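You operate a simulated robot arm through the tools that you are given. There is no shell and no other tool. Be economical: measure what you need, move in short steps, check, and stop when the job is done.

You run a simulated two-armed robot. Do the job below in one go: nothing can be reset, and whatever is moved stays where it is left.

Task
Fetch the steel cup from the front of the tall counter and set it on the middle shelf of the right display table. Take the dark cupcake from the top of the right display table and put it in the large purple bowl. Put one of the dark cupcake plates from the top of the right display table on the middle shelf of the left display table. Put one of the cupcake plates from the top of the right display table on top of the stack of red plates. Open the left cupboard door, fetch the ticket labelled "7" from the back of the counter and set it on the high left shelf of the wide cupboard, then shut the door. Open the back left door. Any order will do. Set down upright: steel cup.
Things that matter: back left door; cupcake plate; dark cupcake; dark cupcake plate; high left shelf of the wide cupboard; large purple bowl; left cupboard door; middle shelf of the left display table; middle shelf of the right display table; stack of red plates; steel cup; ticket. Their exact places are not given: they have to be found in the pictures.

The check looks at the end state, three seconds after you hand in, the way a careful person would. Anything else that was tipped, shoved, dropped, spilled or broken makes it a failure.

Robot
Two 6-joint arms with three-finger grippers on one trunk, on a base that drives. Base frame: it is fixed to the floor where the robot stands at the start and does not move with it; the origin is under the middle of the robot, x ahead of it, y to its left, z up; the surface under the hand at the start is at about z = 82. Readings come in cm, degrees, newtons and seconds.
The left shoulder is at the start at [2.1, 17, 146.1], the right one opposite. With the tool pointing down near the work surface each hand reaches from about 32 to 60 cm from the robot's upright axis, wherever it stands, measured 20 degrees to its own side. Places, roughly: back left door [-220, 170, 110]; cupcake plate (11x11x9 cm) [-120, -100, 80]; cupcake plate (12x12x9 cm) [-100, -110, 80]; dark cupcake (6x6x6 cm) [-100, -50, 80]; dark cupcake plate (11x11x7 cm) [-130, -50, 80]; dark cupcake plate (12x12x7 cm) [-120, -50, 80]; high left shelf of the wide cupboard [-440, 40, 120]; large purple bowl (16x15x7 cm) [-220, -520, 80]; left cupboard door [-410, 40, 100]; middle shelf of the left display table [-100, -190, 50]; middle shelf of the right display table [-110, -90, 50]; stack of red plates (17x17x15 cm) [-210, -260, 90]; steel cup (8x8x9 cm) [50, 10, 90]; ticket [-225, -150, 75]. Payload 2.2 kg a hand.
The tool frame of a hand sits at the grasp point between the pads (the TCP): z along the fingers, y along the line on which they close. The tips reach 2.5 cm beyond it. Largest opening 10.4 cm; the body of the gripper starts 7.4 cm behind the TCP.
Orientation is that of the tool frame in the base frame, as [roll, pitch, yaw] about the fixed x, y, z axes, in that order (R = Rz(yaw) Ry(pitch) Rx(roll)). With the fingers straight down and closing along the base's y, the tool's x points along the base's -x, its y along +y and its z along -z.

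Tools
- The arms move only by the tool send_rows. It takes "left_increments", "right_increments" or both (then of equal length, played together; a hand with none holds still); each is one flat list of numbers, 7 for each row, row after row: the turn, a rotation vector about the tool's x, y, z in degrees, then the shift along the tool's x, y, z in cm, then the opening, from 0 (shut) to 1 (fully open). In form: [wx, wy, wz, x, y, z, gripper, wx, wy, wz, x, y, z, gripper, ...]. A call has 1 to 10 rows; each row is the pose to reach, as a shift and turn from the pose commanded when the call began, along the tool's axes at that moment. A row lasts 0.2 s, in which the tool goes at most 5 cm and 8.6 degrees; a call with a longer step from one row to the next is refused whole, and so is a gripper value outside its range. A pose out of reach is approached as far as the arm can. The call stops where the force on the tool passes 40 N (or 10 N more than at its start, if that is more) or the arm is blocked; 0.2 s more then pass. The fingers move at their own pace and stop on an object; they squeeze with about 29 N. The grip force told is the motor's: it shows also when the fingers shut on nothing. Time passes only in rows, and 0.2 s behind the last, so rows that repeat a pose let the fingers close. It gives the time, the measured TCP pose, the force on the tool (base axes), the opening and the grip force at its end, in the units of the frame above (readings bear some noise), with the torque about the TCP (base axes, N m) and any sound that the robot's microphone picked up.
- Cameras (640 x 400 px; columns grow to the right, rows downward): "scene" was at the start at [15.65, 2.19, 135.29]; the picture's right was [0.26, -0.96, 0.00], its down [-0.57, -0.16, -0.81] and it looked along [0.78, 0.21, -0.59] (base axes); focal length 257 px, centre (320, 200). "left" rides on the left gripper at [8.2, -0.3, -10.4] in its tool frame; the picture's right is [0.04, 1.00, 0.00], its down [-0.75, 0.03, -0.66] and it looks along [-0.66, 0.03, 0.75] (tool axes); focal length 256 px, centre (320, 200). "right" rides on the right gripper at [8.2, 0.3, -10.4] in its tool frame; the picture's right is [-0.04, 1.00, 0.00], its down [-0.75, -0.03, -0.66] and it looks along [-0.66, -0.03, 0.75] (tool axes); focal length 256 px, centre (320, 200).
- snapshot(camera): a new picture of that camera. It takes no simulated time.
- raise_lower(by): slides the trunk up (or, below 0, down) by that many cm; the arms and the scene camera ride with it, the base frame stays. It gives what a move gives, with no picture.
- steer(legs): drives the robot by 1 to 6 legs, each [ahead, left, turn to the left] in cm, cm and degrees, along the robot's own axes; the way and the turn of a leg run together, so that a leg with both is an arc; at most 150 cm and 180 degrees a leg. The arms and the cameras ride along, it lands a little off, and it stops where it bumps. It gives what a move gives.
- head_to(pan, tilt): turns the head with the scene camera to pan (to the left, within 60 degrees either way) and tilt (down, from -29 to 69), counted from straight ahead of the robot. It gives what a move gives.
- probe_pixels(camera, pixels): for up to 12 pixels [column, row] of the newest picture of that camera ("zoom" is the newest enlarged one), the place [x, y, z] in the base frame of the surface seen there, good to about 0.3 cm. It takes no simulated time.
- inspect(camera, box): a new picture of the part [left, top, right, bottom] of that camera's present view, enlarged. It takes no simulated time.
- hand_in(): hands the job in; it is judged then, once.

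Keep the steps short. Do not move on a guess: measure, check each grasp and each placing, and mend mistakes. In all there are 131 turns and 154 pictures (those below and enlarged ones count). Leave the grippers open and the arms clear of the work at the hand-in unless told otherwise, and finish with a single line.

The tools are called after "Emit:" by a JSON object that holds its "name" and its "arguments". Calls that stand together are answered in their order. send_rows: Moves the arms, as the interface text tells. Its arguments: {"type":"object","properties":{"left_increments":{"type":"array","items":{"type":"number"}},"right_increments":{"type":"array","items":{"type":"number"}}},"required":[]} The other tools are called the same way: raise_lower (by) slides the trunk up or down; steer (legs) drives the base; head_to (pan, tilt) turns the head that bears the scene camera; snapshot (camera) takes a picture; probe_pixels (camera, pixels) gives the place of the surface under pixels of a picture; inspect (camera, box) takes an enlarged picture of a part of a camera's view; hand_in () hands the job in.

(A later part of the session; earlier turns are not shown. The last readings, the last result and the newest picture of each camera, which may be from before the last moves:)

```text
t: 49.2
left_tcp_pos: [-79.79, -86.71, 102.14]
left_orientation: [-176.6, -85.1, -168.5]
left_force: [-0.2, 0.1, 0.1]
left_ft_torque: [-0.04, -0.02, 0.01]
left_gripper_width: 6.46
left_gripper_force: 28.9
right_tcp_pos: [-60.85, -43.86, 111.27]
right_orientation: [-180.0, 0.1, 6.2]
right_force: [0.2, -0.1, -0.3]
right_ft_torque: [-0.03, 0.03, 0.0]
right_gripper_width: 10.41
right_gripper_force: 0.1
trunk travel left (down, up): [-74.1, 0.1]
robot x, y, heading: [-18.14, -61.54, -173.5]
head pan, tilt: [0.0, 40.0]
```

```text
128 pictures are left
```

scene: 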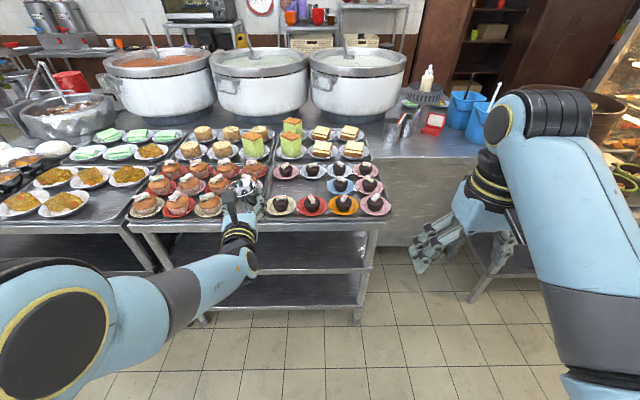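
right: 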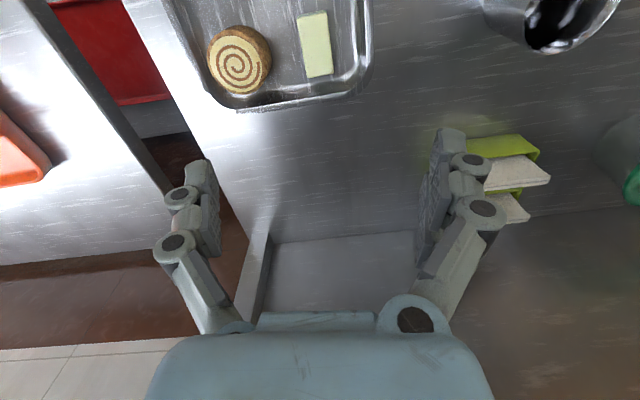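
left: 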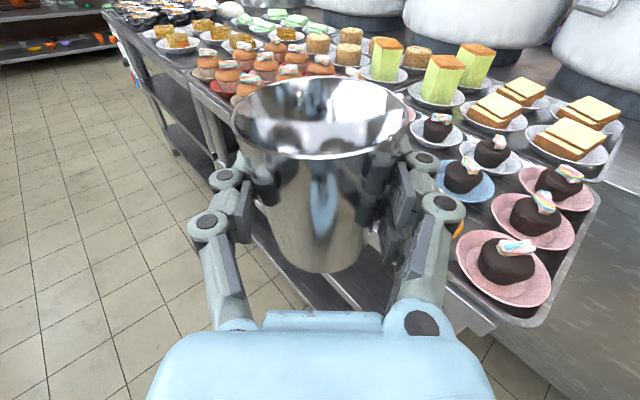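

Clear view of the right display table. I'll measure the top edge, the middle shelf, and the cup's rim to see how upright it is.

Emit:
{"name": "probe_pixels", "arguments": {"camera": "scene", "pixels": [[300, 222], [300, 231], [300, 271], [340, 270], [360, 268], [320, 250], [290, 240], [320, 239], [180, 240], [355, 300], [160, 265], [375, 224]]}}

Emit:
{"name": "inspect", "arguments": {"camera": "scene", "box": [220, 170, 268, 200]}}

```text
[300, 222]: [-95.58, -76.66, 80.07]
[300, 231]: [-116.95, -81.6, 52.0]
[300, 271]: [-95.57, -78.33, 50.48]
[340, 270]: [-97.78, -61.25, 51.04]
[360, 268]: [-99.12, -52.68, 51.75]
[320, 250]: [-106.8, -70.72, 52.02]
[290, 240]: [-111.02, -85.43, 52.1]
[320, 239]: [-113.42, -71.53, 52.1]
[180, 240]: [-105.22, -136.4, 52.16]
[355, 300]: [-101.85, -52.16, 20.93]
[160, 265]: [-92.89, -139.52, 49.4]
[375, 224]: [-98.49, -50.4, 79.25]
```

```text
13.33 times, centred on (244, 185) of scene
```

zoom: 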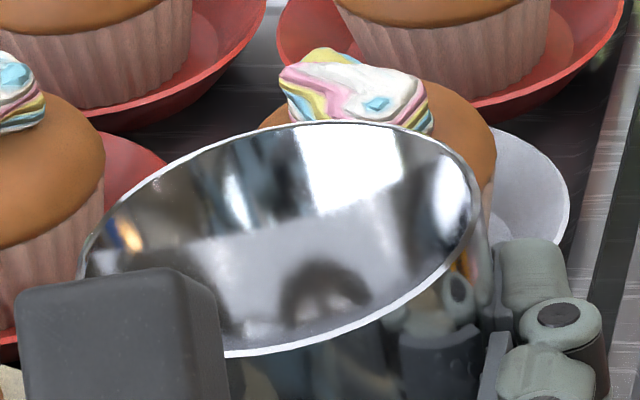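

Emit:
{"name": "probe_pixels", "arguments": {"camera": "zoom", "pixels": [[474, 190], [455, 158], [370, 123], [300, 123], [200, 155], [110, 210], [84, 250], [280, 353], [350, 330], [420, 285], [470, 235]]}}

```text
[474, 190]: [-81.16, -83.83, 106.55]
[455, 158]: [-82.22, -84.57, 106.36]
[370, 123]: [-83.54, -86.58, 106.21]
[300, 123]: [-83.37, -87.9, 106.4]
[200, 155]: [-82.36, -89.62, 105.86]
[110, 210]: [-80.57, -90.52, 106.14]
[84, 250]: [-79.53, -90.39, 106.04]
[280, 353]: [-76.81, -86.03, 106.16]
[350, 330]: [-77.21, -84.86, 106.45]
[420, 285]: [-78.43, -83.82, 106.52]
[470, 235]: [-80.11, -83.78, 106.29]
```

The rim is level to within about 4°, so the cup is upright, and its base is 4.4 cm below the TCP. I'll roll 4° to level it, lower the trunk in front of the table to shelf height, and look before driving in.

Emit:
{"name": "send_rows", "arguments": {"left_increments": [0, 0, 4, 0, 0, 0, 0]}}

Emit:
{"name": "raise_lower", "arguments": {"by": -43.8}}

Emit:
{"name": "snapshot", "arguments": {"camera": "scene"}}

Emit:
{"name": "snapshot", "arguments": {"camera": "left"}}

```text
t: 49.6
left_tcp_pos: [-79.77, -86.75, 102.21]
left_orientation: [-138.7, -83.5, 153.2]
left_force: [0.0, 0.4, -0.9]
left_ft_torque: [0.01, 0.0, 0.02]
left_gripper_width: 6.46
left_gripper_force: 29.2
right_tcp_pos: [-60.78, -43.94, 111.16]
right_orientation: [179.9, 0.1, 6.3]
right_force: [-0.4, 0.2, 0.0]
right_ft_torque: [-0.02, 0.01, -0.01]
right_gripper_width: 10.4
right_gripper_force: 0.0
trunk travel left (down, up): [-74.1, 0.1]
robot x, y, heading: [-18.14, -61.11, -173.7]
head pan, tilt: [0.0, 40.0]
```

```text
refused: -43.8 is not a number from -40 to 40
```

```text
126 pictures are left
```

scene: 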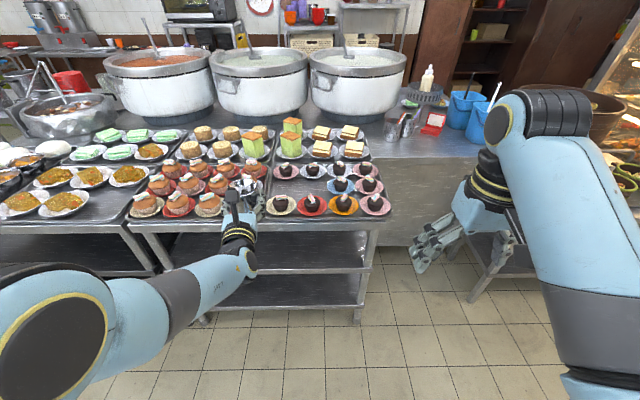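

```text
125 pictures are left
```

left: 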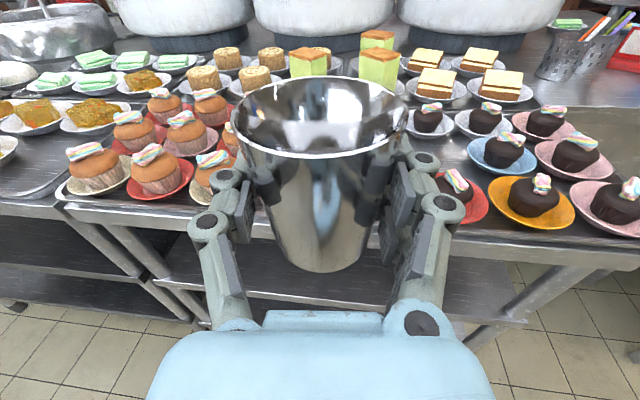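

The lowering limit is 40 per call, so I'll use two calls.

Emit:
{"name": "raise_lower", "arguments": {"by": -30}}

Emit:
{"name": "raise_lower", "arguments": {"by": -13.8}}

Emit:
{"name": "snapshot", "arguments": {"camera": "scene"}}

Emit:
{"name": "snapshot", "arguments": {"camera": "left"}}

```text
t: 52.6
left_tcp_pos: [-79.94, -86.74, 72.27]
left_orientation: [-138.7, -83.5, 153.2]
left_force: [1.0, 0.8, -1.2]
left_ft_torque: [0.0, 0.02, 0.0]
left_gripper_width: 6.46
left_gripper_force: 29.2
right_tcp_pos: [-60.71, -43.92, 80.83]
right_orientation: [-179.9, 0.1, 6.4]
right_force: [0.8, -0.4, -0.3]
right_ft_torque: [0.04, -0.04, 0.01]
right_gripper_width: 10.41
right_gripper_force: 0.0
trunk travel left (down, up): [-44.1, 30.1]
robot x, y, heading: [-17.75, -61.02, -174.0]
head pan, tilt: [0.0, 40.0]
```

```text
t: 54.2
left_tcp_pos: [-79.88, -86.68, 58.39]
left_orientation: [-138.5, -83.5, 153.1]
left_force: [-0.3, -0.8, -1.0]
left_ft_torque: [-0.01, 0.01, -0.04]
left_gripper_width: 6.45
left_gripper_force: 29.0
right_tcp_pos: [-60.02, -43.88, 65.49]
right_orientation: [-179.9, -2.0, 6.3]
right_force: [0.4, 0.4, 0.5]
right_ft_torque: [-0.05, -0.04, 0.02]
right_gripper_width: 10.43
right_gripper_force: 0.1
trunk travel left (down, up): [-30.3, 43.9]
robot x, y, heading: [-17.93, -61.05, -173.8]
head pan, tilt: [0.0, 40.0]
```

```text
124 pictures are left
```

scene: 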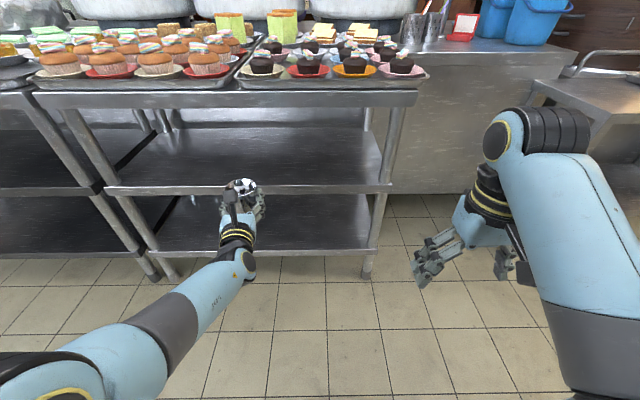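

```text
123 pictures are left
```

left: 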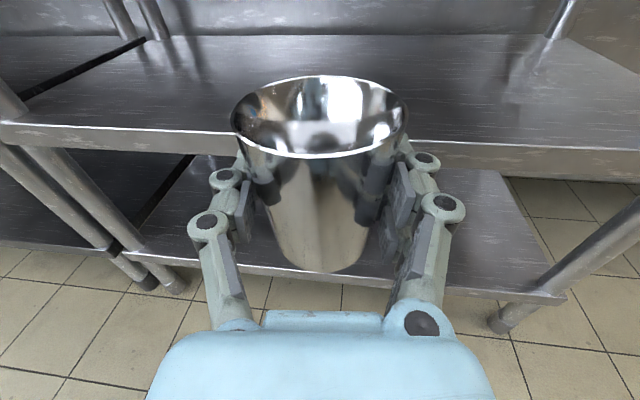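

The cup base is about 1.9 cm above the shelf, and the opening is clear. Driving 23 cm in.

Emit:
{"name": "steer", "arguments": {"legs": [[23, 0, 0]]}}

Emit:
{"name": "snapshot", "arguments": {"camera": "scene"}}

Emit:
{"name": "snapshot", "arguments": {"camera": "left"}}

```text
t: 55.9
left_tcp_pos: [-102.34, -89.36, 58.22]
left_orientation: [-138.9, -83.5, 153.6]
left_force: [0.2, -0.7, -1.2]
left_ft_torque: [-0.01, -0.02, -0.02]
left_gripper_width: 6.46
left_gripper_force: 29.1
right_tcp_pos: [-82.61, -46.44, 65.26]
right_orientation: [-180.0, -2.1, 6.3]
right_force: [-0.6, 0.0, -0.1]
right_ft_torque: [-0.01, -0.02, 0.02]
right_gripper_width: 10.42
right_gripper_force: 0.0
trunk travel left (down, up): [-30.3, 43.9]
robot x, y, heading: [-40.42, -63.63, -173.6]
head pan, tilt: [0.0, 40.0]
```

```text
122 pictures are left
```

scene: 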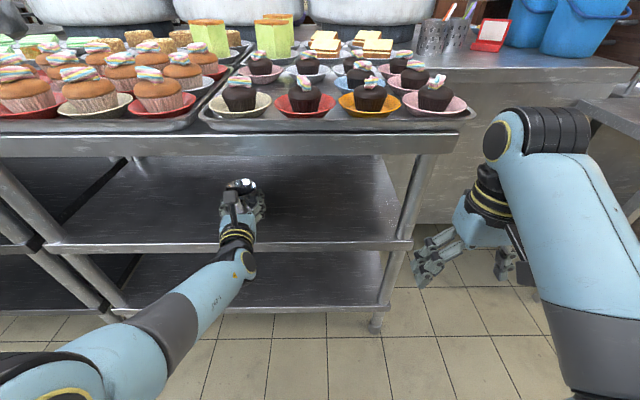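

```text
121 pictures are left
```

left: 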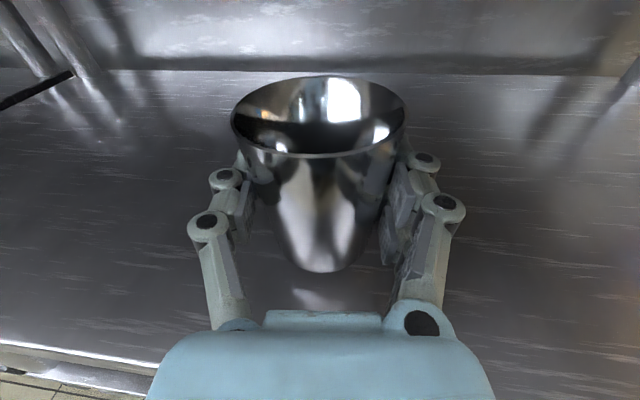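

Over the shelf. I'll lower gently until contact.

Emit:
{"name": "raise_lower", "arguments": {"by": -1.4}}

Emit:
{"name": "raise_lower", "arguments": {"by": -0.4}}

Emit:
{"name": "inspect", "arguments": {"camera": "left", "box": [160, 60, 480, 300]}}

```text
t: 56.5
left_tcp_pos: [-102.27, -89.45, 56.88]
left_orientation: [-138.7, -83.5, 153.5]
left_force: [0.7, -0.8, -0.9]
left_ft_torque: [0.03, -0.03, 0.02]
left_gripper_width: 6.43
left_gripper_force: 29.5
right_tcp_pos: [-82.5, -46.37, 63.88]
right_orientation: [-179.8, -2.0, 6.3]
right_force: [-1.2, 0.3, -0.2]
right_ft_torque: [0.02, -0.02, -0.02]
right_gripper_width: 10.39
right_gripper_force: 0.1
trunk travel left (down, up): [-28.9, 45.3]
robot x, y, heading: [-40.38, -63.66, -173.6]
head pan, tilt: [0.0, 40.0]
```

```text
t: 57.1
left_tcp_pos: [-102.33, -89.33, 56.46]
left_orientation: [-139.1, -83.4, 153.7]
left_force: [-0.6, -0.4, -0.4]
left_ft_torque: [0.01, 0.0, -0.02]
left_gripper_width: 6.44
left_gripper_force: 29.0
right_tcp_pos: [-82.61, -46.52, 63.42]
right_orientation: [-179.9, -2.0, 6.4]
right_force: [-0.6, -0.1, 0.2]
right_ft_torque: [0.01, 0.03, 0.01]
right_gripper_width: 10.43
right_gripper_force: 0.0
trunk travel left (down, up): [-28.5, 45.7]
robot x, y, heading: [-40.38, -63.14, -173.3]
head pan, tilt: [0.0, 40.0]
```

```text
1.67 times, centred on (320, 180) of left
```

zoom: 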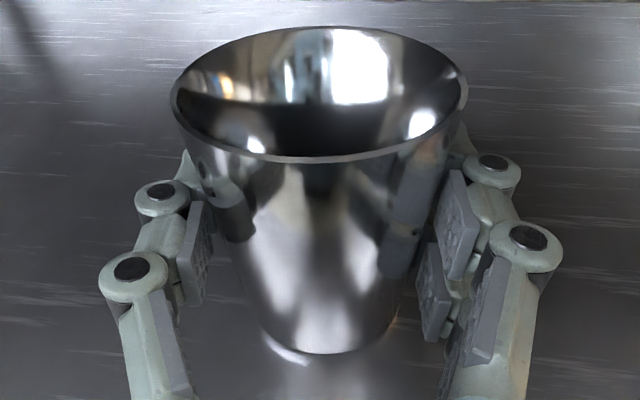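

Near contact. A little lower.

Emit:
{"name": "raise_lower", "arguments": {"by": -0.3}}

Emit:
{"name": "raise_lower", "arguments": {"by": -0.3}}

```text
t: 57.6
left_tcp_pos: [-102.39, -89.33, 56.37]
left_orientation: [-137.2, -83.7, 152.1]
left_force: [1.4, 0.0, 10.1]
left_ft_torque: [0.0, 0.22, -0.01]
left_gripper_width: 6.44
left_gripper_force: 29.0
right_tcp_pos: [-82.51, -46.35, 63.19]
right_orientation: [-179.9, -1.9, 6.5]
right_force: [0.0, 0.0, 0.7]
right_ft_torque: [0.03, -0.01, 0.02]
right_gripper_width: 10.4
right_gripper_force: 0.1
trunk travel left (down, up): [-28.2, 46.0]
robot x, y, heading: [-40.71, -63.39, -173.5]
head pan, tilt: [0.0, 40.0]
```

```text
t: 58.1
left_tcp_pos: [-102.29, -89.44, 56.1]
left_orientation: [-137.1, -83.7, 151.9]
left_force: [1.8, -1.8, 16.9]
left_ft_torque: [-0.13, 0.33, 0.06]
left_gripper_width: 6.44
left_gripper_force: 29.3
right_tcp_pos: [-82.56, -46.53, 63.02]
right_orientation: [-179.9, -1.9, 6.3]
right_force: [-0.2, -0.5, -0.4]
right_ft_torque: [-0.02, 0.02, 0.0]
right_gripper_width: 10.41
right_gripper_force: 0.0
trunk travel left (down, up): [-27.9, 46.3]
robot x, y, heading: [-40.91, -63.75, -173.6]
head pan, tilt: [0.0, 40.0]
```

Contact (17 N up). I'll open the fingers gradually and check that it stands.

Emit:
{"name": "send_rows", "arguments": {"left_increments": [0, 0, 0, 0, 0, 0, 0.68, 0, 0, 0, 0, 0, 0, 0.75, 0, 0, 0, 0, 0, 0, 0.9, 0, 0, 0, 0, 0, 0, 1]}}

Emit:
{"name": "snapshot", "arguments": {"camera": "left"}}

```text
t: 59.1
left_tcp_pos: [-102.26, -89.36, 55.85]
left_orientation: [-138.8, -83.6, 153.6]
left_force: [0.4, -0.6, -0.2]
left_ft_torque: [-0.02, 0.01, 0.02]
left_gripper_width: 10.4
left_gripper_force: 0.2
right_tcp_pos: [-82.7, -46.55, 62.86]
right_orientation: [-179.8, -2.0, 6.5]
right_force: [0.2, -0.6, -0.4]
right_ft_torque: [0.01, 0.0, -0.02]
right_gripper_width: 10.41
right_gripper_force: 0.0
trunk travel left (down, up): [-27.9, 46.3]
robot x, y, heading: [-40.51, -63.69, -173.7]
head pan, tilt: [0.0, 40.0]
```

```text
119 pictures are left
```

left: 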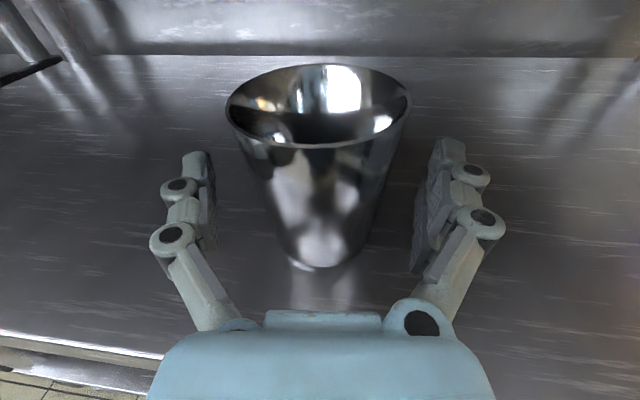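

The cup stands upright on the shelf. I'll back straight out, raise the trunk, and look.

Emit:
{"name": "steer", "arguments": {"legs": [[-24, 0, 0]]}}

Emit:
{"name": "snapshot", "arguments": {"camera": "scene"}}

Emit:
{"name": "raise_lower", "arguments": {"by": 40}}

Emit:
{"name": "raise_lower", "arguments": {"by": 6.2}}

Emit:
{"name": "snapshot", "arguments": {"camera": "scene"}}

```text
t: 60.9
left_tcp_pos: [-78.33, -86.8, 55.87]
left_orientation: [-138.7, -83.4, 153.7]
left_force: [0.6, 0.7, -1.0]
left_ft_torque: [-0.03, 0.02, 0.01]
left_gripper_width: 10.39
left_gripper_force: 0.1
right_tcp_pos: [-58.69, -43.85, 62.95]
right_orientation: [-179.8, -1.9, 6.6]
right_force: [0.6, -0.7, -1.3]
right_ft_torque: [-0.04, 0.01, 0.01]
right_gripper_width: 10.39
right_gripper_force: 0.0
trunk travel left (down, up): [-27.9, 46.3]
robot x, y, heading: [-16.65, -60.87, -173.4]
head pan, tilt: [0.0, 40.0]
```

```text
118 pictures are left
```

scene: 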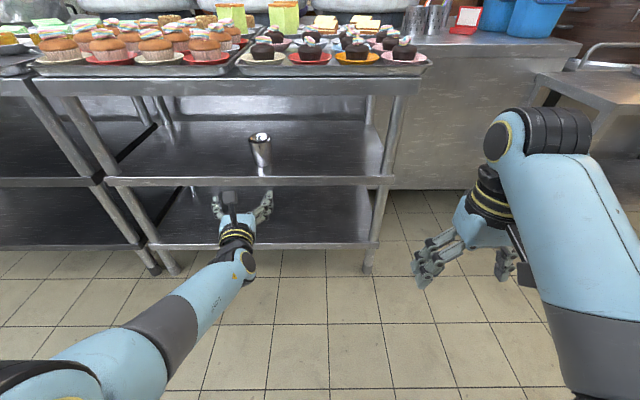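

```text
t: 64.7
left_tcp_pos: [-78.32, -86.84, 95.92]
left_orientation: [-138.7, -83.5, 153.7]
left_force: [0.2, 0.1, 1.0]
left_ft_torque: [0.03, -0.03, 0.0]
left_gripper_width: 10.42
left_gripper_force: 0.0
right_tcp_pos: [-58.71, -43.87, 102.98]
right_orientation: [-179.9, -2.0, 6.5]
right_force: [1.2, 0.6, -0.6]
right_ft_torque: [-0.02, 0.01, 0.03]
right_gripper_width: 10.39
right_gripper_force: 0.1
trunk travel left (down, up): [-67.9, 6.3]
robot x, y, heading: [-16.59, -60.96, -173.6]
head pan, tilt: [0.0, 40.0]
```

```text
t: 65.8
left_tcp_pos: [-78.31, -86.97, 102.08]
left_orientation: [-138.6, -83.5, 153.7]
left_force: [0.2, 1.1, 0.1]
left_ft_torque: [-0.01, -0.04, 0.02]
left_gripper_width: 10.39
left_gripper_force: 0.0
right_tcp_pos: [-58.61, -43.87, 109.06]
right_orientation: [-179.9, -2.0, 6.6]
right_force: [0.9, -0.1, -0.1]
right_ft_torque: [0.02, 0.02, 0.03]
right_gripper_width: 10.39
right_gripper_force: 0.0
trunk travel left (down, up): [-74.1, 0.1]
robot x, y, heading: [-16.29, -60.92, -173.5]
head pan, tilt: [0.0, 40.0]
```

```text
117 pictures are left
```

scene: 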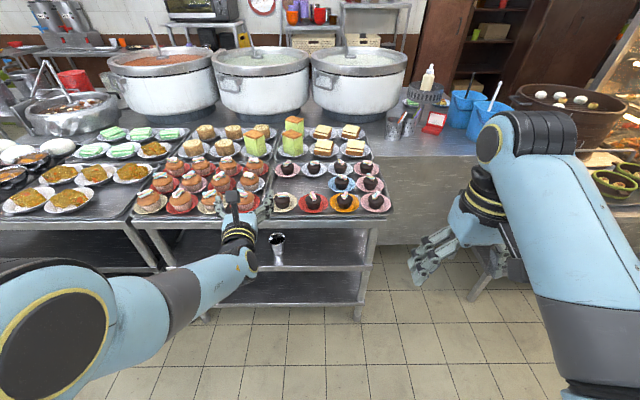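

The cup stays upright. Next is the corner dark cupcake, to be taken with the right hand. I'll drive ahead 32 cm with the hands high, then look with the right camera.

Emit:
{"name": "steer", "arguments": {"legs": [[32, 0, 0]]}}

Emit:
{"name": "snapshot", "arguments": {"camera": "right"}}

Emit:
{"name": "inspect", "arguments": {"camera": "scene", "box": [200, 120, 456, 280]}}

```text
t: 67.9
left_tcp_pos: [-109.93, -90.96, 102.13]
left_orientation: [-138.9, -83.6, 154.2]
left_force: [1.0, 0.0, -0.2]
left_ft_torque: [0.01, -0.03, 0.0]
left_gripper_width: 10.37
left_gripper_force: 0.1
right_tcp_pos: [-90.73, -47.96, 109.06]
right_orientation: [-180.0, -2.0, 6.9]
right_force: [0.4, -0.2, -0.5]
right_ft_torque: [0.0, -0.03, 0.01]
right_gripper_width: 10.37
right_gripper_force: 0.1
trunk travel left (down, up): [-74.1, 0.1]
robot x, y, heading: [-48.55, -64.79, -173.0]
head pan, tilt: [0.0, 40.0]
```

```text
116 pictures are left
```

right: 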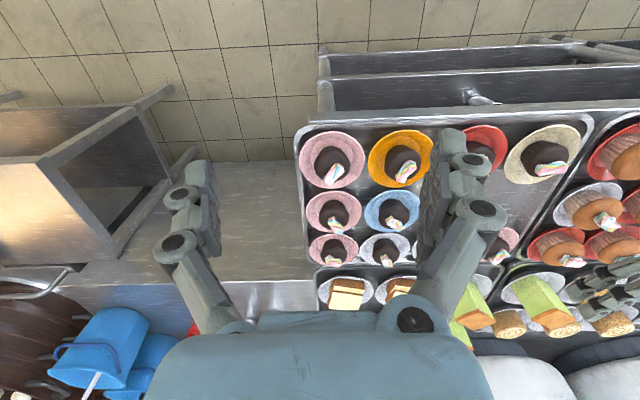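

```text
2.50 times, centred on (328, 200) of scene
```

zoom: 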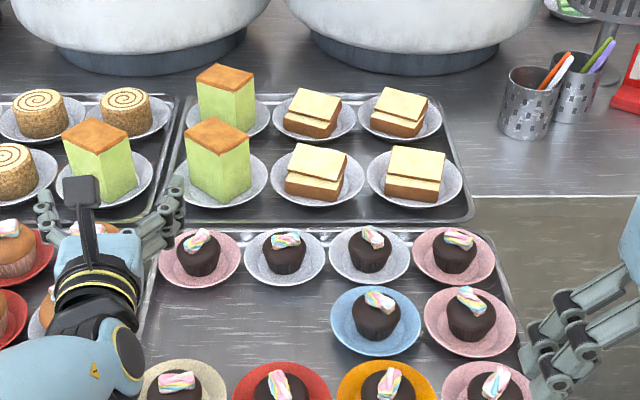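

Emit:
{"name": "probe_pixels", "arguments": {"camera": "right", "pixels": [[330, 155], [318, 165], [345, 152], [330, 180], [303, 160], [362, 160], [332, 133], [338, 170], [334, 205], [320, 155], [300, 145], [332, 187]]}}

Emit:
{"name": "inspect", "arguments": {"camera": "right", "box": [280, 110, 440, 270]}}

```text
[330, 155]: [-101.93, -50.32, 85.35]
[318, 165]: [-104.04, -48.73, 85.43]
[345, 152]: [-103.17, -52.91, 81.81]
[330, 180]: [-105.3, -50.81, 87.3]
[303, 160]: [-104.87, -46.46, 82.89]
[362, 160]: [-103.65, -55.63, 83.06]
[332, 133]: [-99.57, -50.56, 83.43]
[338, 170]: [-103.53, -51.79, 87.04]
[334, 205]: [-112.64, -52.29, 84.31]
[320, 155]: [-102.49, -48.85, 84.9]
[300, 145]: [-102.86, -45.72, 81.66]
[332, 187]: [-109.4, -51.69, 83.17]
```

```text
2.50 times, centred on (360, 190) of right
```

zoom: 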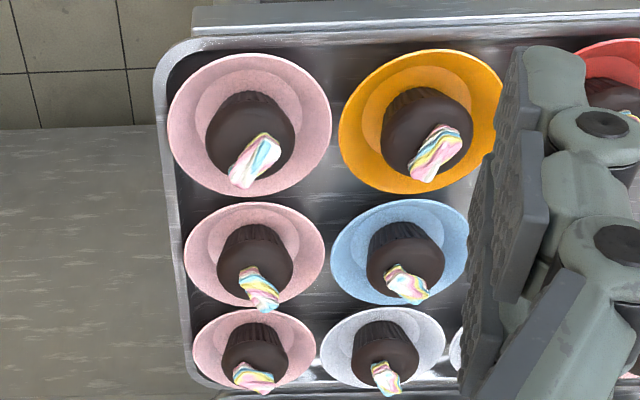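

The cupcake centre is (-104.3, -50.7), its body top is z≈85.4, and the plate surface is ≈81.8. I'll move the right hand above it, fingers at 6.4 cm.

Emit:
{"name": "send_rows", "arguments": {"right_increments": [0, 0, 0, -3.6, 0.3, 2, 0.62, 0, 0, 0, -7.1, 0.5, 4, 0.62, 0, 0, 0, -10.7, 0.8, 7, 0.62, 0, 0, 0, -14.2, 1.05, 10.5, 0.62]}}

Emit:
{"name": "snapshot", "arguments": {"camera": "right"}}

```text
t: 68.9
left_tcp_pos: [-110.08, -90.95, 102.04]
left_orientation: [-139.2, -83.4, 154.5]
left_force: [0.3, 0.5, 0.2]
left_ft_torque: [0.03, -0.01, 0.0]
left_gripper_width: 10.38
left_gripper_force: 0.1
right_tcp_pos: [-104.17, -50.62, 98.09]
right_orientation: [-179.9, -2.0, 6.9]
right_force: [-0.6, -0.3, -0.6]
right_ft_torque: [0.0, -0.01, 0.03]
right_gripper_width: 6.42
right_gripper_force: 0.1
trunk travel left (down, up): [-74.1, 0.1]
robot x, y, heading: [-48.74, -64.69, -172.8]
head pan, tilt: [0.0, 40.0]
```

```text
113 pictures are left
```

right: 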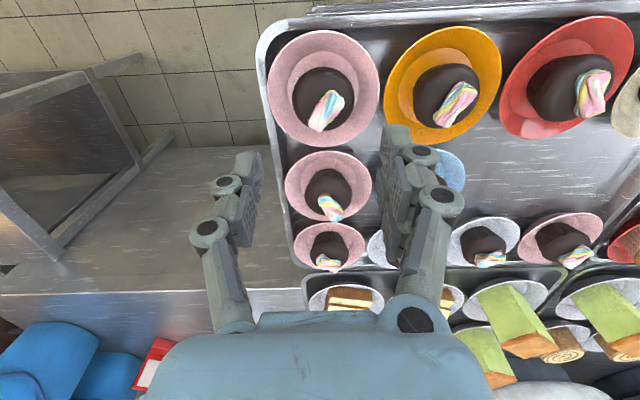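

Emit:
{"name": "send_rows", "arguments": {"right_increments": [0, 0, 0, 0.1, 0, 4, 0.62, 0, 0, 0, 0.2, 0, 7.5, 0.62]}}

Emit:
{"name": "snapshot", "arguments": {"camera": "right"}}

```text
t: 69.5
left_tcp_pos: [-110.04, -90.97, 102.03]
left_orientation: [-138.8, -83.4, 154.0]
left_force: [0.8, -0.1, 0.9]
left_ft_torque: [0.02, -0.03, 0.0]
left_gripper_width: 10.39
left_gripper_force: 0.0
right_tcp_pos: [-102.97, -50.26, 91.57]
right_orientation: [-179.9, -1.7, 6.9]
right_force: [0.9, -0.8, 0.4]
right_ft_torque: [0.0, -0.02, -0.02]
right_gripper_width: 6.45
right_gripper_force: 0.0
right hand out of reach, approached as far as the arm can: row 2
trunk travel left (down, up): [-74.1, 0.1]
robot x, y, heading: [-48.3, -64.66, -172.8]
head pan, tilt: [0.0, 40.0]
```

```text
112 pictures are left
```

right: 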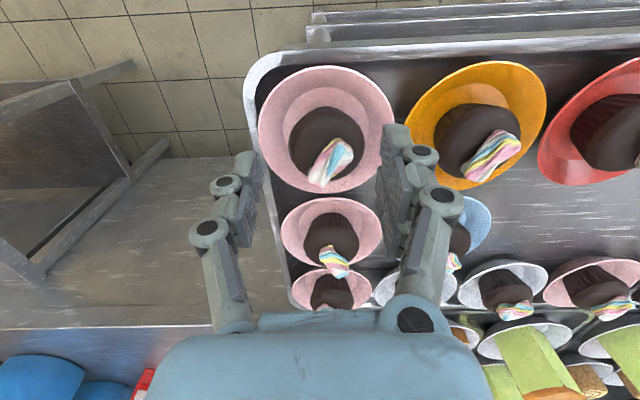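

The right arm is at its reach limit. I'll raise the left hand, pull the right hand back 5.8 cm, and drive ahead 7 so it can come down.

Emit:
{"name": "send_rows", "arguments": {"left_increments": [0, 0, 0, 3, 0, 0, 1, 0, 0, 0, 6, 0, 0, 1], "right_increments": [0, 0, 0, 3, 0, -1, 0.62, 0, 0, 0, 5.8, 0, -1, 0.62]}}

Emit:
{"name": "steer", "arguments": {"legs": [[7, 0, 0]]}}

Emit:
{"name": "snapshot", "arguments": {"camera": "right"}}

Emit:
{"name": "snapshot", "arguments": {"camera": "scene"}}

```text
t: 70.1
left_tcp_pos: [-110.71, -90.74, 108.24]
left_orientation: [-138.9, -83.5, 154.2]
left_force: [-0.2, 0.0, -0.1]
left_ft_torque: [-0.02, 0.01, -0.02]
left_gripper_width: 10.4
left_gripper_force: 0.0
right_tcp_pos: [-96.99, -49.69, 92.86]
right_orientation: [-180.0, -2.0, 6.9]
right_force: [0.0, -0.4, -0.3]
right_ft_torque: [0.02, 0.0, 0.01]
right_gripper_width: 6.46
right_gripper_force: 0.1
trunk travel left (down, up): [-74.1, 0.1]
robot x, y, heading: [-48.19, -64.8, -173.1]
head pan, tilt: [0.0, 40.0]
```

```text
t: 71.1
left_tcp_pos: [-117.77, -91.62, 108.05]
left_orientation: [-139.2, -83.5, 154.6]
left_force: [-1.0, -0.4, 0.1]
left_ft_torque: [-0.02, 0.03, 0.02]
left_gripper_width: 10.38
left_gripper_force: 0.0
right_tcp_pos: [-104.2, -50.62, 92.84]
right_orientation: [-179.9, -2.1, 7.1]
right_force: [-1.0, -0.3, -0.7]
right_ft_torque: [0.02, -0.02, -0.01]
right_gripper_width: 6.47
right_gripper_force: 0.1
trunk travel left (down, up): [-74.1, 0.1]
robot x, y, heading: [-55.39, -65.58, -172.9]
head pan, tilt: [0.0, 40.0]
```

```text
111 pictures are left
```

right: 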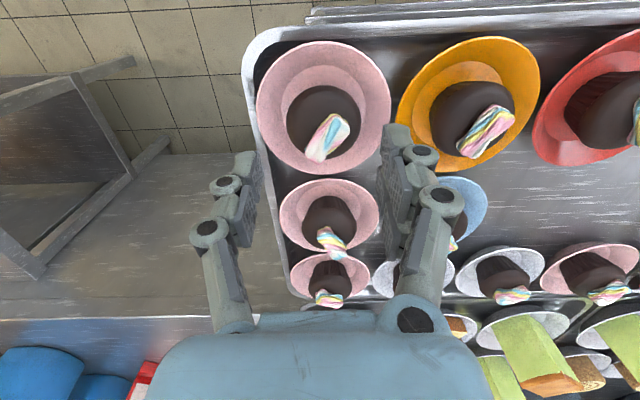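

```text
110 pictures are left
```

scene: 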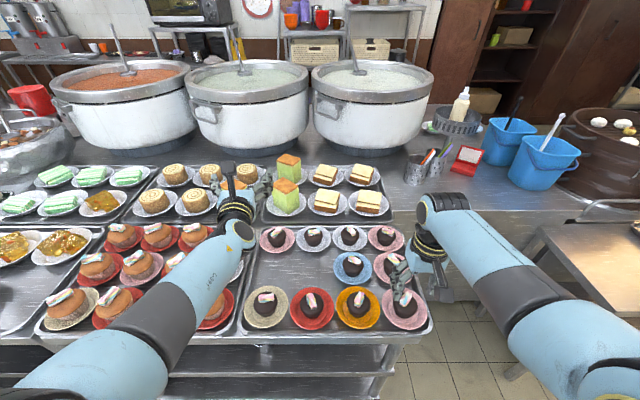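

Centred between the fingers. Descending to z≈85.

Emit:
{"name": "send_rows", "arguments": {"right_increments": [0, 0, 0, 0.1, 0, 4, 0.62, 0, 0, 0, 0.25, 0, 7.8, 0.62]}}

Emit:
{"name": "snapshot", "arguments": {"camera": "right"}}

```text
t: 71.7
left_tcp_pos: [-117.81, -91.57, 108.04]
left_orientation: [-139.4, -83.4, 154.7]
left_force: [-0.2, 0.8, -0.8]
left_ft_torque: [-0.04, 0.02, 0.03]
left_gripper_width: 10.39
left_gripper_force: 0.0
right_tcp_pos: [-104.01, -50.57, 85.21]
right_orientation: [-179.9, -1.6, 6.9]
right_force: [-2.3, -1.6, 5.5]
right_ft_torque: [-0.1, -0.23, -0.03]
right_gripper_width: 6.46
right_gripper_force: 1.2
trunk travel left (down, up): [-74.1, 0.1]
robot x, y, heading: [-55.51, -65.32, -172.9]
head pan, tilt: [0.0, 40.0]
```

```text
109 pictures are left
```

right: 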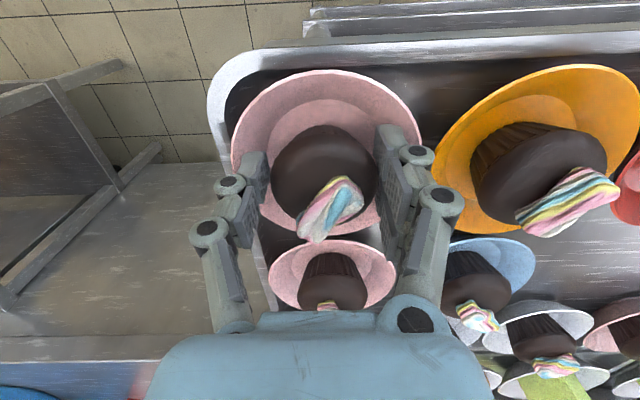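

A light touch (5 N), with the fingers straddling the cupcake. I'll ease up 0.3, close, then lift.

Emit:
{"name": "send_rows", "arguments": {"right_increments": [0, 0, 0, 0, 0, -0.3, 0.62, 0, 0, 0, 0, 0, -0.3, 0, 0, 0, 0, 0, 0, -0.3, 0, 0, 0, 0, 0, 0, -0.3, 0, 0, 0, 0, 0, 0, -0.3, 0]}}

Emit:
{"name": "send_rows", "arguments": {"right_increments": [0, 0, 0, 0, 0, -2, 0, 0, 0, 0, 0, 0, -5, 0]}}

Emit:
{"name": "snapshot", "arguments": {"camera": "right"}}

```text
t: 72.9
left_tcp_pos: [-117.51, -91.55, 108.28]
left_orientation: [-138.9, -83.6, 154.3]
left_force: [-0.3, -1.1, 1.0]
left_ft_torque: [0.04, -0.01, -0.01]
left_gripper_width: 10.38
left_gripper_force: 0.0
right_tcp_pos: [-103.56, -50.44, 85.36]
right_orientation: [-179.8, -2.1, 7.1]
right_force: [-0.2, -0.6, 0.2]
right_ft_torque: [0.01, -0.02, 0.02]
right_gripper_width: 5.49
right_gripper_force: 29.2
trunk travel left (down, up): [-74.1, 0.1]
robot x, y, heading: [-55.15, -65.65, -172.7]
head pan, tilt: [0.0, 40.0]
```

```text
t: 73.5
left_tcp_pos: [-117.55, -91.51, 108.12]
left_orientation: [-138.8, -83.4, 154.1]
left_force: [-0.1, 0.2, -0.3]
left_ft_torque: [0.03, -0.01, 0.04]
left_gripper_width: 10.4
left_gripper_force: 0.0
right_tcp_pos: [-103.65, -50.38, 90.44]
right_orientation: [179.9, -2.0, 6.9]
right_force: [0.3, 0.3, -0.3]
right_ft_torque: [-0.01, 0.03, 0.01]
right_gripper_width: 5.51
right_gripper_force: 29.4
trunk travel left (down, up): [-74.1, 0.1]
robot x, y, heading: [-55.12, -65.59, -173.1]
head pan, tilt: [0.0, 40.0]
```

```text
108 pictures are left
```

right: 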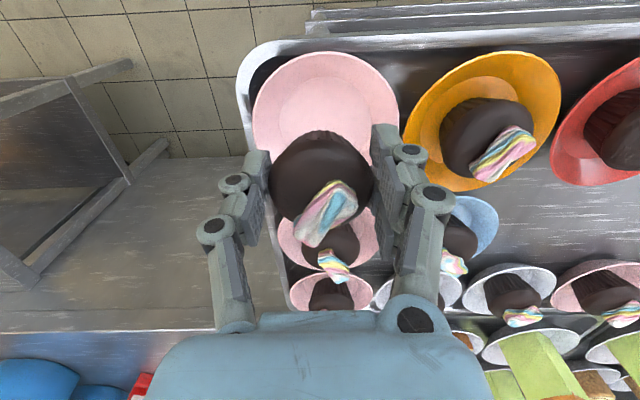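

Only the cupcake came up, held at 5.5 cm; its plate stayed. So the loose cupcake is right. I'll raise and retract the right hand and tilt the left to 60° for the plate behind, then check what's on the right side before sliding over.

Emit:
{"name": "send_rows", "arguments": {"left_increments": [-2.2, -6.2, -0.4, 0, 0, 0, 1, -4.5, -12.3, -0.8, 0, 0, 0, 1, -6.8, -18.5, -1.2, 0, 0, 0, 1, -9, -24.7, -1.6, 0, 0, 0, 1], "right_increments": [0, 0, 0, 0, 0, -4, 0, 0, 0, 0, 2, 0, -8, 0, 0, 0, 0, 5, 0, -12, 0, 0, 0, 0, 8, -2, -15, 0]}}

Emit:
{"name": "steer", "arguments": {"legs": [[-18, 0, 0]]}}

Emit:
{"name": "head_to", "arguments": {"pan": -25, "tilt": 40}}

Emit:
{"name": "snapshot", "arguments": {"camera": "scene"}}

Emit:
{"name": "probe_pixels", "arguments": {"camera": "scene", "pixels": [[320, 200], [400, 200], [450, 250], [500, 200], [250, 250], [550, 150], [200, 200]]}}

```text
t: 74.5
left_tcp_pos: [-117.65, -91.41, 108.27]
left_orientation: [-179.4, -60.1, -172.7]
left_force: [0.5, 0.7, 0.3]
left_ft_torque: [-0.03, 0.02, 0.01]
left_gripper_width: 10.42
left_gripper_force: 0.1
left hand out of reach, approached as far as the arm can: row 2, 3
right_tcp_pos: [-96.71, -47.34, 105.9]
right_orientation: [-179.9, -2.0, 7.0]
right_force: [-0.6, 0.1, -0.1]
right_ft_torque: [-0.01, -0.01, 0.01]
right_gripper_width: 5.43
right_gripper_force: 29.0
trunk travel left (down, up): [-74.1, 0.1]
robot x, y, heading: [-55.31, -65.33, -173.1]
head pan, tilt: [0.0, 40.0]
```

```text
t: 76.0
left_tcp_pos: [-100.25, -89.19, 108.03]
left_orientation: [-179.7, -60.3, -172.6]
left_force: [0.4, -0.2, -0.6]
left_ft_torque: [-0.01, 0.02, 0.03]
left_gripper_width: 10.38
left_gripper_force: 0.1
right_tcp_pos: [-79.14, -45.41, 105.84]
right_orientation: [-179.9, -1.9, 6.9]
right_force: [-0.2, 0.6, -0.9]
right_ft_torque: [-0.01, 0.02, 0.03]
right_gripper_width: 5.46
right_gripper_force: 28.7
trunk travel left (down, up): [-74.1, 0.1]
robot x, y, heading: [-37.69, -63.25, -173.1]
head pan, tilt: [0.0, 40.0]
```

```text
t: 76.9
left_tcp_pos: [-100.34, -89.32, 108.05]
left_orientation: [-179.6, -60.1, -172.7]
left_force: [1.6, 0.0, -0.3]
left_ft_torque: [0.01, -0.04, 0.04]
left_gripper_width: 10.42
left_gripper_force: 0.0
right_tcp_pos: [-79.27, -45.49, 105.75]
right_orientation: [-179.9, -2.0, 6.9]
right_force: [-0.4, 0.1, -1.0]
right_ft_torque: [0.0, -0.01, 0.01]
right_gripper_width: 5.46
right_gripper_force: 29.4
trunk travel left (down, up): [-74.1, 0.1]
robot x, y, heading: [-37.79, -63.24, -173.3]
head pan, tilt: [-25.0, 40.0]
```

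```text
107 pictures are left
```

scene: 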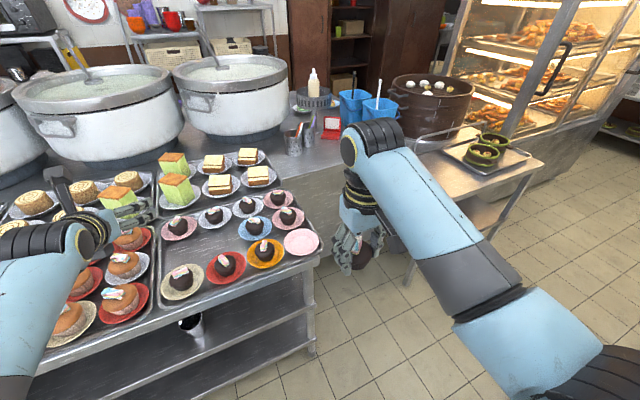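

```text
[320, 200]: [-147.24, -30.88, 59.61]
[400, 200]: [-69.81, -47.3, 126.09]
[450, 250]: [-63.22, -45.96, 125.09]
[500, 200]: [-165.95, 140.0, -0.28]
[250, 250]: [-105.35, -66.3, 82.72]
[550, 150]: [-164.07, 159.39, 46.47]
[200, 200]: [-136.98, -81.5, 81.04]
```

The right side is free floor. I'll slide right 38.5 cm, then lower the trunk 12 and look with the left camera.

Emit:
{"name": "steer", "arguments": {"legs": [[-3, -38.5, 0]]}}

Emit:
{"name": "raise_lower", "arguments": {"by": -12}}

Emit:
{"name": "snapshot", "arguments": {"camera": "left"}}

```text
t: 79.3
left_tcp_pos: [-101.89, -50.41, 108.03]
left_orientation: [-179.6, -60.1, -172.5]
left_force: [0.2, -0.7, -0.4]
left_ft_torque: [-0.02, -0.01, -0.04]
left_gripper_width: 10.4
left_gripper_force: 0.0
right_tcp_pos: [-80.94, -6.5, 105.91]
right_orientation: [-180.0, -2.0, 7.0]
right_force: [0.3, 0.1, 0.0]
right_ft_torque: [-0.03, 0.0, 0.03]
right_gripper_width: 5.46
right_gripper_force: 29.2
trunk travel left (down, up): [-74.1, 0.1]
robot x, y, heading: [-39.48, -24.38, -172.6]
head pan, tilt: [-25.0, 40.0]
```

```text
t: 80.8
left_tcp_pos: [-101.95, -50.44, 96.1]
left_orientation: [-179.7, -60.2, -172.4]
left_force: [-0.5, 0.1, 0.7]
left_ft_torque: [0.03, 0.0, -0.01]
left_gripper_width: 10.39
left_gripper_force: 0.0
right_tcp_pos: [-80.98, -6.59, 93.79]
right_orientation: [-179.9, -2.0, 7.1]
right_force: [-0.1, -0.2, -0.2]
right_ft_torque: [-0.02, 0.03, 0.0]
right_gripper_width: 5.45
right_gripper_force: 28.5
trunk travel left (down, up): [-62.1, 12.1]
robot x, y, heading: [-39.21, -24.71, -172.9]
head pan, tilt: [-25.0, 40.0]
```

```text
106 pictures are left
```

left: 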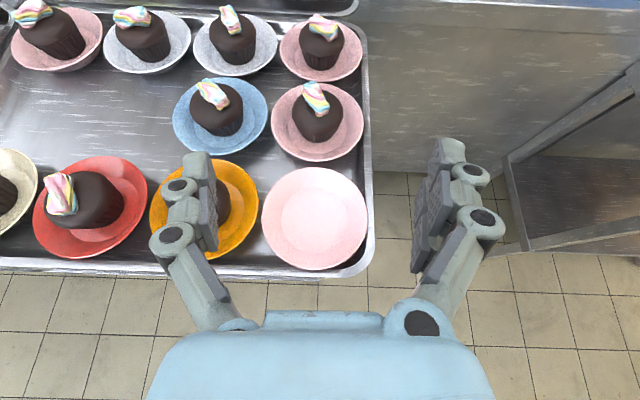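

Emit:
{"name": "probe_pixels", "arguments": {"camera": "left", "pixels": [[272, 122], [363, 122], [318, 159], [318, 85], [294, 118], [341, 116], [318, 130], [318, 142], [316, 108], [330, 145], [320, 70], [268, 215]]}}

```text
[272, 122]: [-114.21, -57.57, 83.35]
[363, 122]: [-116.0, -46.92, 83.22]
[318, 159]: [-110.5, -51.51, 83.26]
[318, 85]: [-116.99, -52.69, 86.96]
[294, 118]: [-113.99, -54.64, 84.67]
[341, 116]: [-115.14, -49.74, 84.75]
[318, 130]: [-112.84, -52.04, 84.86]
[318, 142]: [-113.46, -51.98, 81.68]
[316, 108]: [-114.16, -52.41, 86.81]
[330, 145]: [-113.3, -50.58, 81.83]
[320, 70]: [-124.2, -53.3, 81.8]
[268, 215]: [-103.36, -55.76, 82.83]
```

The plate and cupcake are centred at about (-115.2, -52.2). I'll advance along the fingers to 4 cm short, opening 6.8 cm, then look.

Emit:
{"name": "send_rows", "arguments": {"left_increments": [0, 0, 0, -1.6, 0, 3, 0.66, 0, 0, 0, -3.2, 0, 6, 0.66, 0, 0, 0, -3.2, 0, 9.5, 0.66, 0, 0, 0, -3.2, 0, 13, 0.66]}}

Emit:
{"name": "snapshot", "arguments": {"camera": "left"}}

```text
t: 81.8
left_tcp_pos: [-107.43, -49.92, 90.67]
left_orientation: [-179.6, -60.0, -172.6]
left_force: [0.4, 0.8, -0.7]
left_ft_torque: [0.0, -0.02, 0.02]
left_gripper_width: 6.83
left_gripper_force: 0.0
left hand out of reach, approached as far as the arm can: row 3, 4
right_tcp_pos: [-81.05, -6.32, 93.71]
right_orientation: [180.0, -2.0, 7.1]
right_force: [-0.7, -0.1, -0.5]
right_ft_torque: [-0.02, -0.01, 0.02]
right_gripper_width: 5.47
right_gripper_force: 28.6
trunk travel left (down, up): [-62.1, 12.1]
robot x, y, heading: [-39.53, -24.49, -172.8]
head pan, tilt: [-25.0, 40.0]
```

```text
105 pictures are left
```

left: 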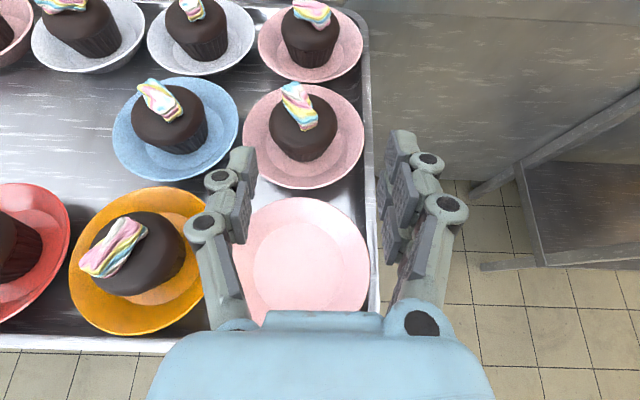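

Arm is at full stretch, so I'll drive ahead 5 (left 1.3), then lower the trunk 4 and check.

Emit:
{"name": "steer", "arguments": {"legs": [[5, 1.3, 0]]}}

Emit:
{"name": "raise_lower", "arguments": {"by": -3.8}}

Emit:
{"name": "snapshot", "arguments": {"camera": "left"}}

```text
t: 82.8
left_tcp_pos: [-112.5, -51.99, 90.59]
left_orientation: [-179.7, -60.0, -172.5]
left_force: [-1.2, 1.2, -0.6]
left_ft_torque: [0.01, -0.02, -0.03]
left_gripper_width: 6.86
left_gripper_force: 0.0
right_tcp_pos: [-86.06, -8.28, 93.66]
right_orientation: [-179.9, -2.1, 7.1]
right_force: [-1.0, -0.2, -1.3]
right_ft_torque: [0.04, -0.06, 0.0]
right_gripper_width: 5.45
right_gripper_force: 29.1
trunk travel left (down, up): [-62.1, 12.1]
robot x, y, heading: [-43.87, -26.28, -172.8]
head pan, tilt: [-25.0, 40.0]
```

```text
t: 83.6
left_tcp_pos: [-112.38, -51.91, 86.96]
left_orientation: [-179.7, -60.2, -172.5]
left_force: [0.6, -0.7, -0.5]
left_ft_torque: [0.01, -0.02, -0.01]
left_gripper_width: 6.84
left_gripper_force: 0.0
right_tcp_pos: [-85.81, -8.34, 90.1]
right_orientation: [-179.9, -1.9, 7.0]
right_force: [0.0, 0.0, -0.4]
right_ft_torque: [0.03, -0.01, 0.01]
right_gripper_width: 5.45
right_gripper_force: 29.1
trunk travel left (down, up): [-58.3, 15.9]
robot x, y, heading: [-44.14, -26.43, -173.0]
head pan, tilt: [-25.0, 40.0]
```

```text
104 pictures are left
```

left: 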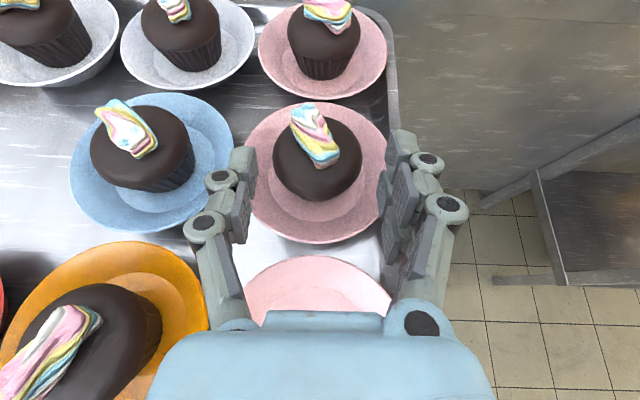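

Well centred. Final 3.5 cm along the fingers, then close.

Emit:
{"name": "send_rows", "arguments": {"left_increments": [0, 0, 0, -0.3, 0, 1.8, 0.66, 0, 0, 0, -0.6, 0, 3.5, 0.66, 0, 0, 0, -0.6, 0, 3.5, 0.66]}}

Emit:
{"name": "send_rows", "arguments": {"left_increments": [0, 0, 0, 0, 0, 0, 0.4, 0, 0, 0, 0, 0, 0, 0, 0, 0, 0, 0, 0, 0, 0, 0, 0, 0, 0, 0, 0, 0]}}

Emit:
{"name": "snapshot", "arguments": {"camera": "left"}}

```text
t: 84.4
left_tcp_pos: [-112.4, -51.77, 86.87]
left_orientation: [-179.7, -60.2, -172.4]
left_force: [0.2, 0.2, 1.1]
left_ft_torque: [-0.01, 0.03, -0.02]
left_gripper_width: 6.87
left_gripper_force: 0.0
left hand out of reach, approached as far as the arm can: row 1, 2, 3
right_tcp_pos: [-85.89, -8.31, 89.96]
right_orientation: [-179.9, -1.9, 7.1]
right_force: [0.5, -0.2, -1.2]
right_ft_torque: [-0.02, 0.0, 0.0]
right_gripper_width: 5.46
right_gripper_force: 28.7
trunk travel left (down, up): [-58.3, 15.9]
robot x, y, heading: [-44.11, -26.47, -172.8]
head pan, tilt: [-25.0, 40.0]
```

```text
t: 85.4
left_tcp_pos: [-112.35, -51.85, 86.89]
left_orientation: [-179.7, -60.1, -172.4]
left_force: [0.7, 0.9, 1.4]
left_ft_torque: [0.0, 0.03, 0.0]
left_gripper_width: 0.62
left_gripper_force: 28.7
right_tcp_pos: [-85.87, -8.25, 89.92]
right_orientation: [-179.9, -2.0, 7.1]
right_force: [0.2, -0.9, 0.1]
right_ft_torque: [-0.02, 0.01, -0.03]
right_gripper_width: 5.45
right_gripper_force: 29.1
trunk travel left (down, up): [-58.3, 15.9]
robot x, y, heading: [-44.17, -26.36, -172.8]
head pan, tilt: [-25.0, 40.0]
```

```text
103 pictures are left
```

left: 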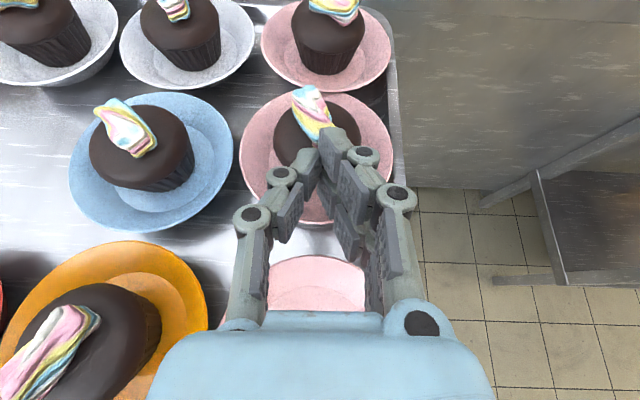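

The arm hadn't advanced, and the fingers closed on air without touching the cupcake. I'll reopen, drive ahead 2.8, lower the trunk 2, and check before closing.

Emit:
{"name": "send_rows", "arguments": {"left_increments": [0, 0, 0, 0, 0, 0, 0.66, 0, 0, 0, 0, 0, 0, 0.66, 0, 0, 0, 0, 0, 0, 0.66]}}

Emit:
{"name": "steer", "arguments": {"legs": [[2.8, 0, 0]]}}

Emit:
{"name": "raise_lower", "arguments": {"by": -2}}

Emit:
{"name": "snapshot", "arguments": {"camera": "left"}}

```text
t: 86.2
left_tcp_pos: [-112.32, -51.94, 86.9]
left_orientation: [-179.7, -60.1, -172.4]
left_force: [0.2, -0.9, -0.2]
left_ft_torque: [-0.02, -0.01, -0.03]
left_gripper_width: 6.86
left_gripper_force: 0.0
right_tcp_pos: [-85.93, -8.27, 90.03]
right_orientation: [-179.9, -1.9, 7.2]
right_force: [0.4, -0.2, -0.8]
right_ft_torque: [0.01, 0.03, 0.0]
right_gripper_width: 5.44
right_gripper_force: 29.4
trunk travel left (down, up): [-58.3, 15.9]
robot x, y, heading: [-44.39, -26.27, -172.8]
head pan, tilt: [-25.0, 40.0]
```

```text
t: 87.0
left_tcp_pos: [-115.21, -52.22, 86.76]
left_orientation: [-179.7, -60.0, -172.4]
left_force: [-0.9, -0.6, 0.3]
left_ft_torque: [-0.01, 0.0, -0.01]
left_gripper_width: 6.84
left_gripper_force: 0.1
right_tcp_pos: [-88.72, -8.7, 89.95]
right_orientation: [-179.9, -2.1, 7.2]
right_force: [-1.3, -0.1, -0.3]
right_ft_torque: [0.02, -0.05, -0.01]
right_gripper_width: 5.48
right_gripper_force: 29.0
trunk travel left (down, up): [-58.3, 15.9]
robot x, y, heading: [-47.15, -26.55, -172.8]
head pan, tilt: [-25.0, 40.0]
```

```text
t: 87.7
left_tcp_pos: [-115.24, -52.12, 85.19]
left_orientation: [-179.8, -60.4, -172.4]
left_force: [-3.6, -1.7, 12.4]
left_ft_torque: [0.3, 0.25, 0.07]
left_gripper_width: 7.13
left_gripper_force: 0.1
right_tcp_pos: [-88.42, -8.66, 88.04]
right_orientation: [-179.9, -1.9, 7.1]
right_force: [0.0, 0.3, -0.4]
right_ft_torque: [-0.04, -0.01, 0.01]
right_gripper_width: 5.44
right_gripper_force: 29.4
trunk travel left (down, up): [-56.3, 17.9]
robot x, y, heading: [-46.9, -26.31, -172.7]
head pan, tilt: [-25.0, 40.0]
```

```text
102 pictures are left
```

left: 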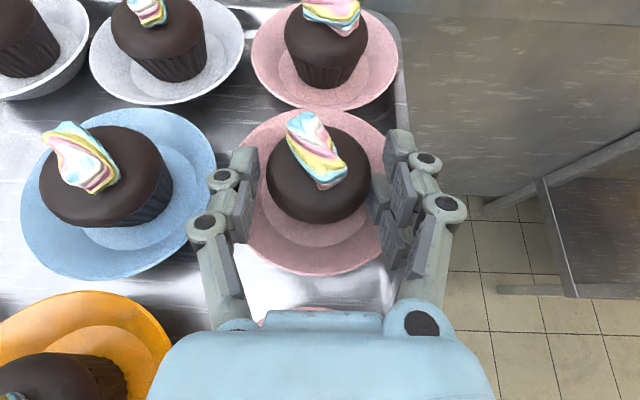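

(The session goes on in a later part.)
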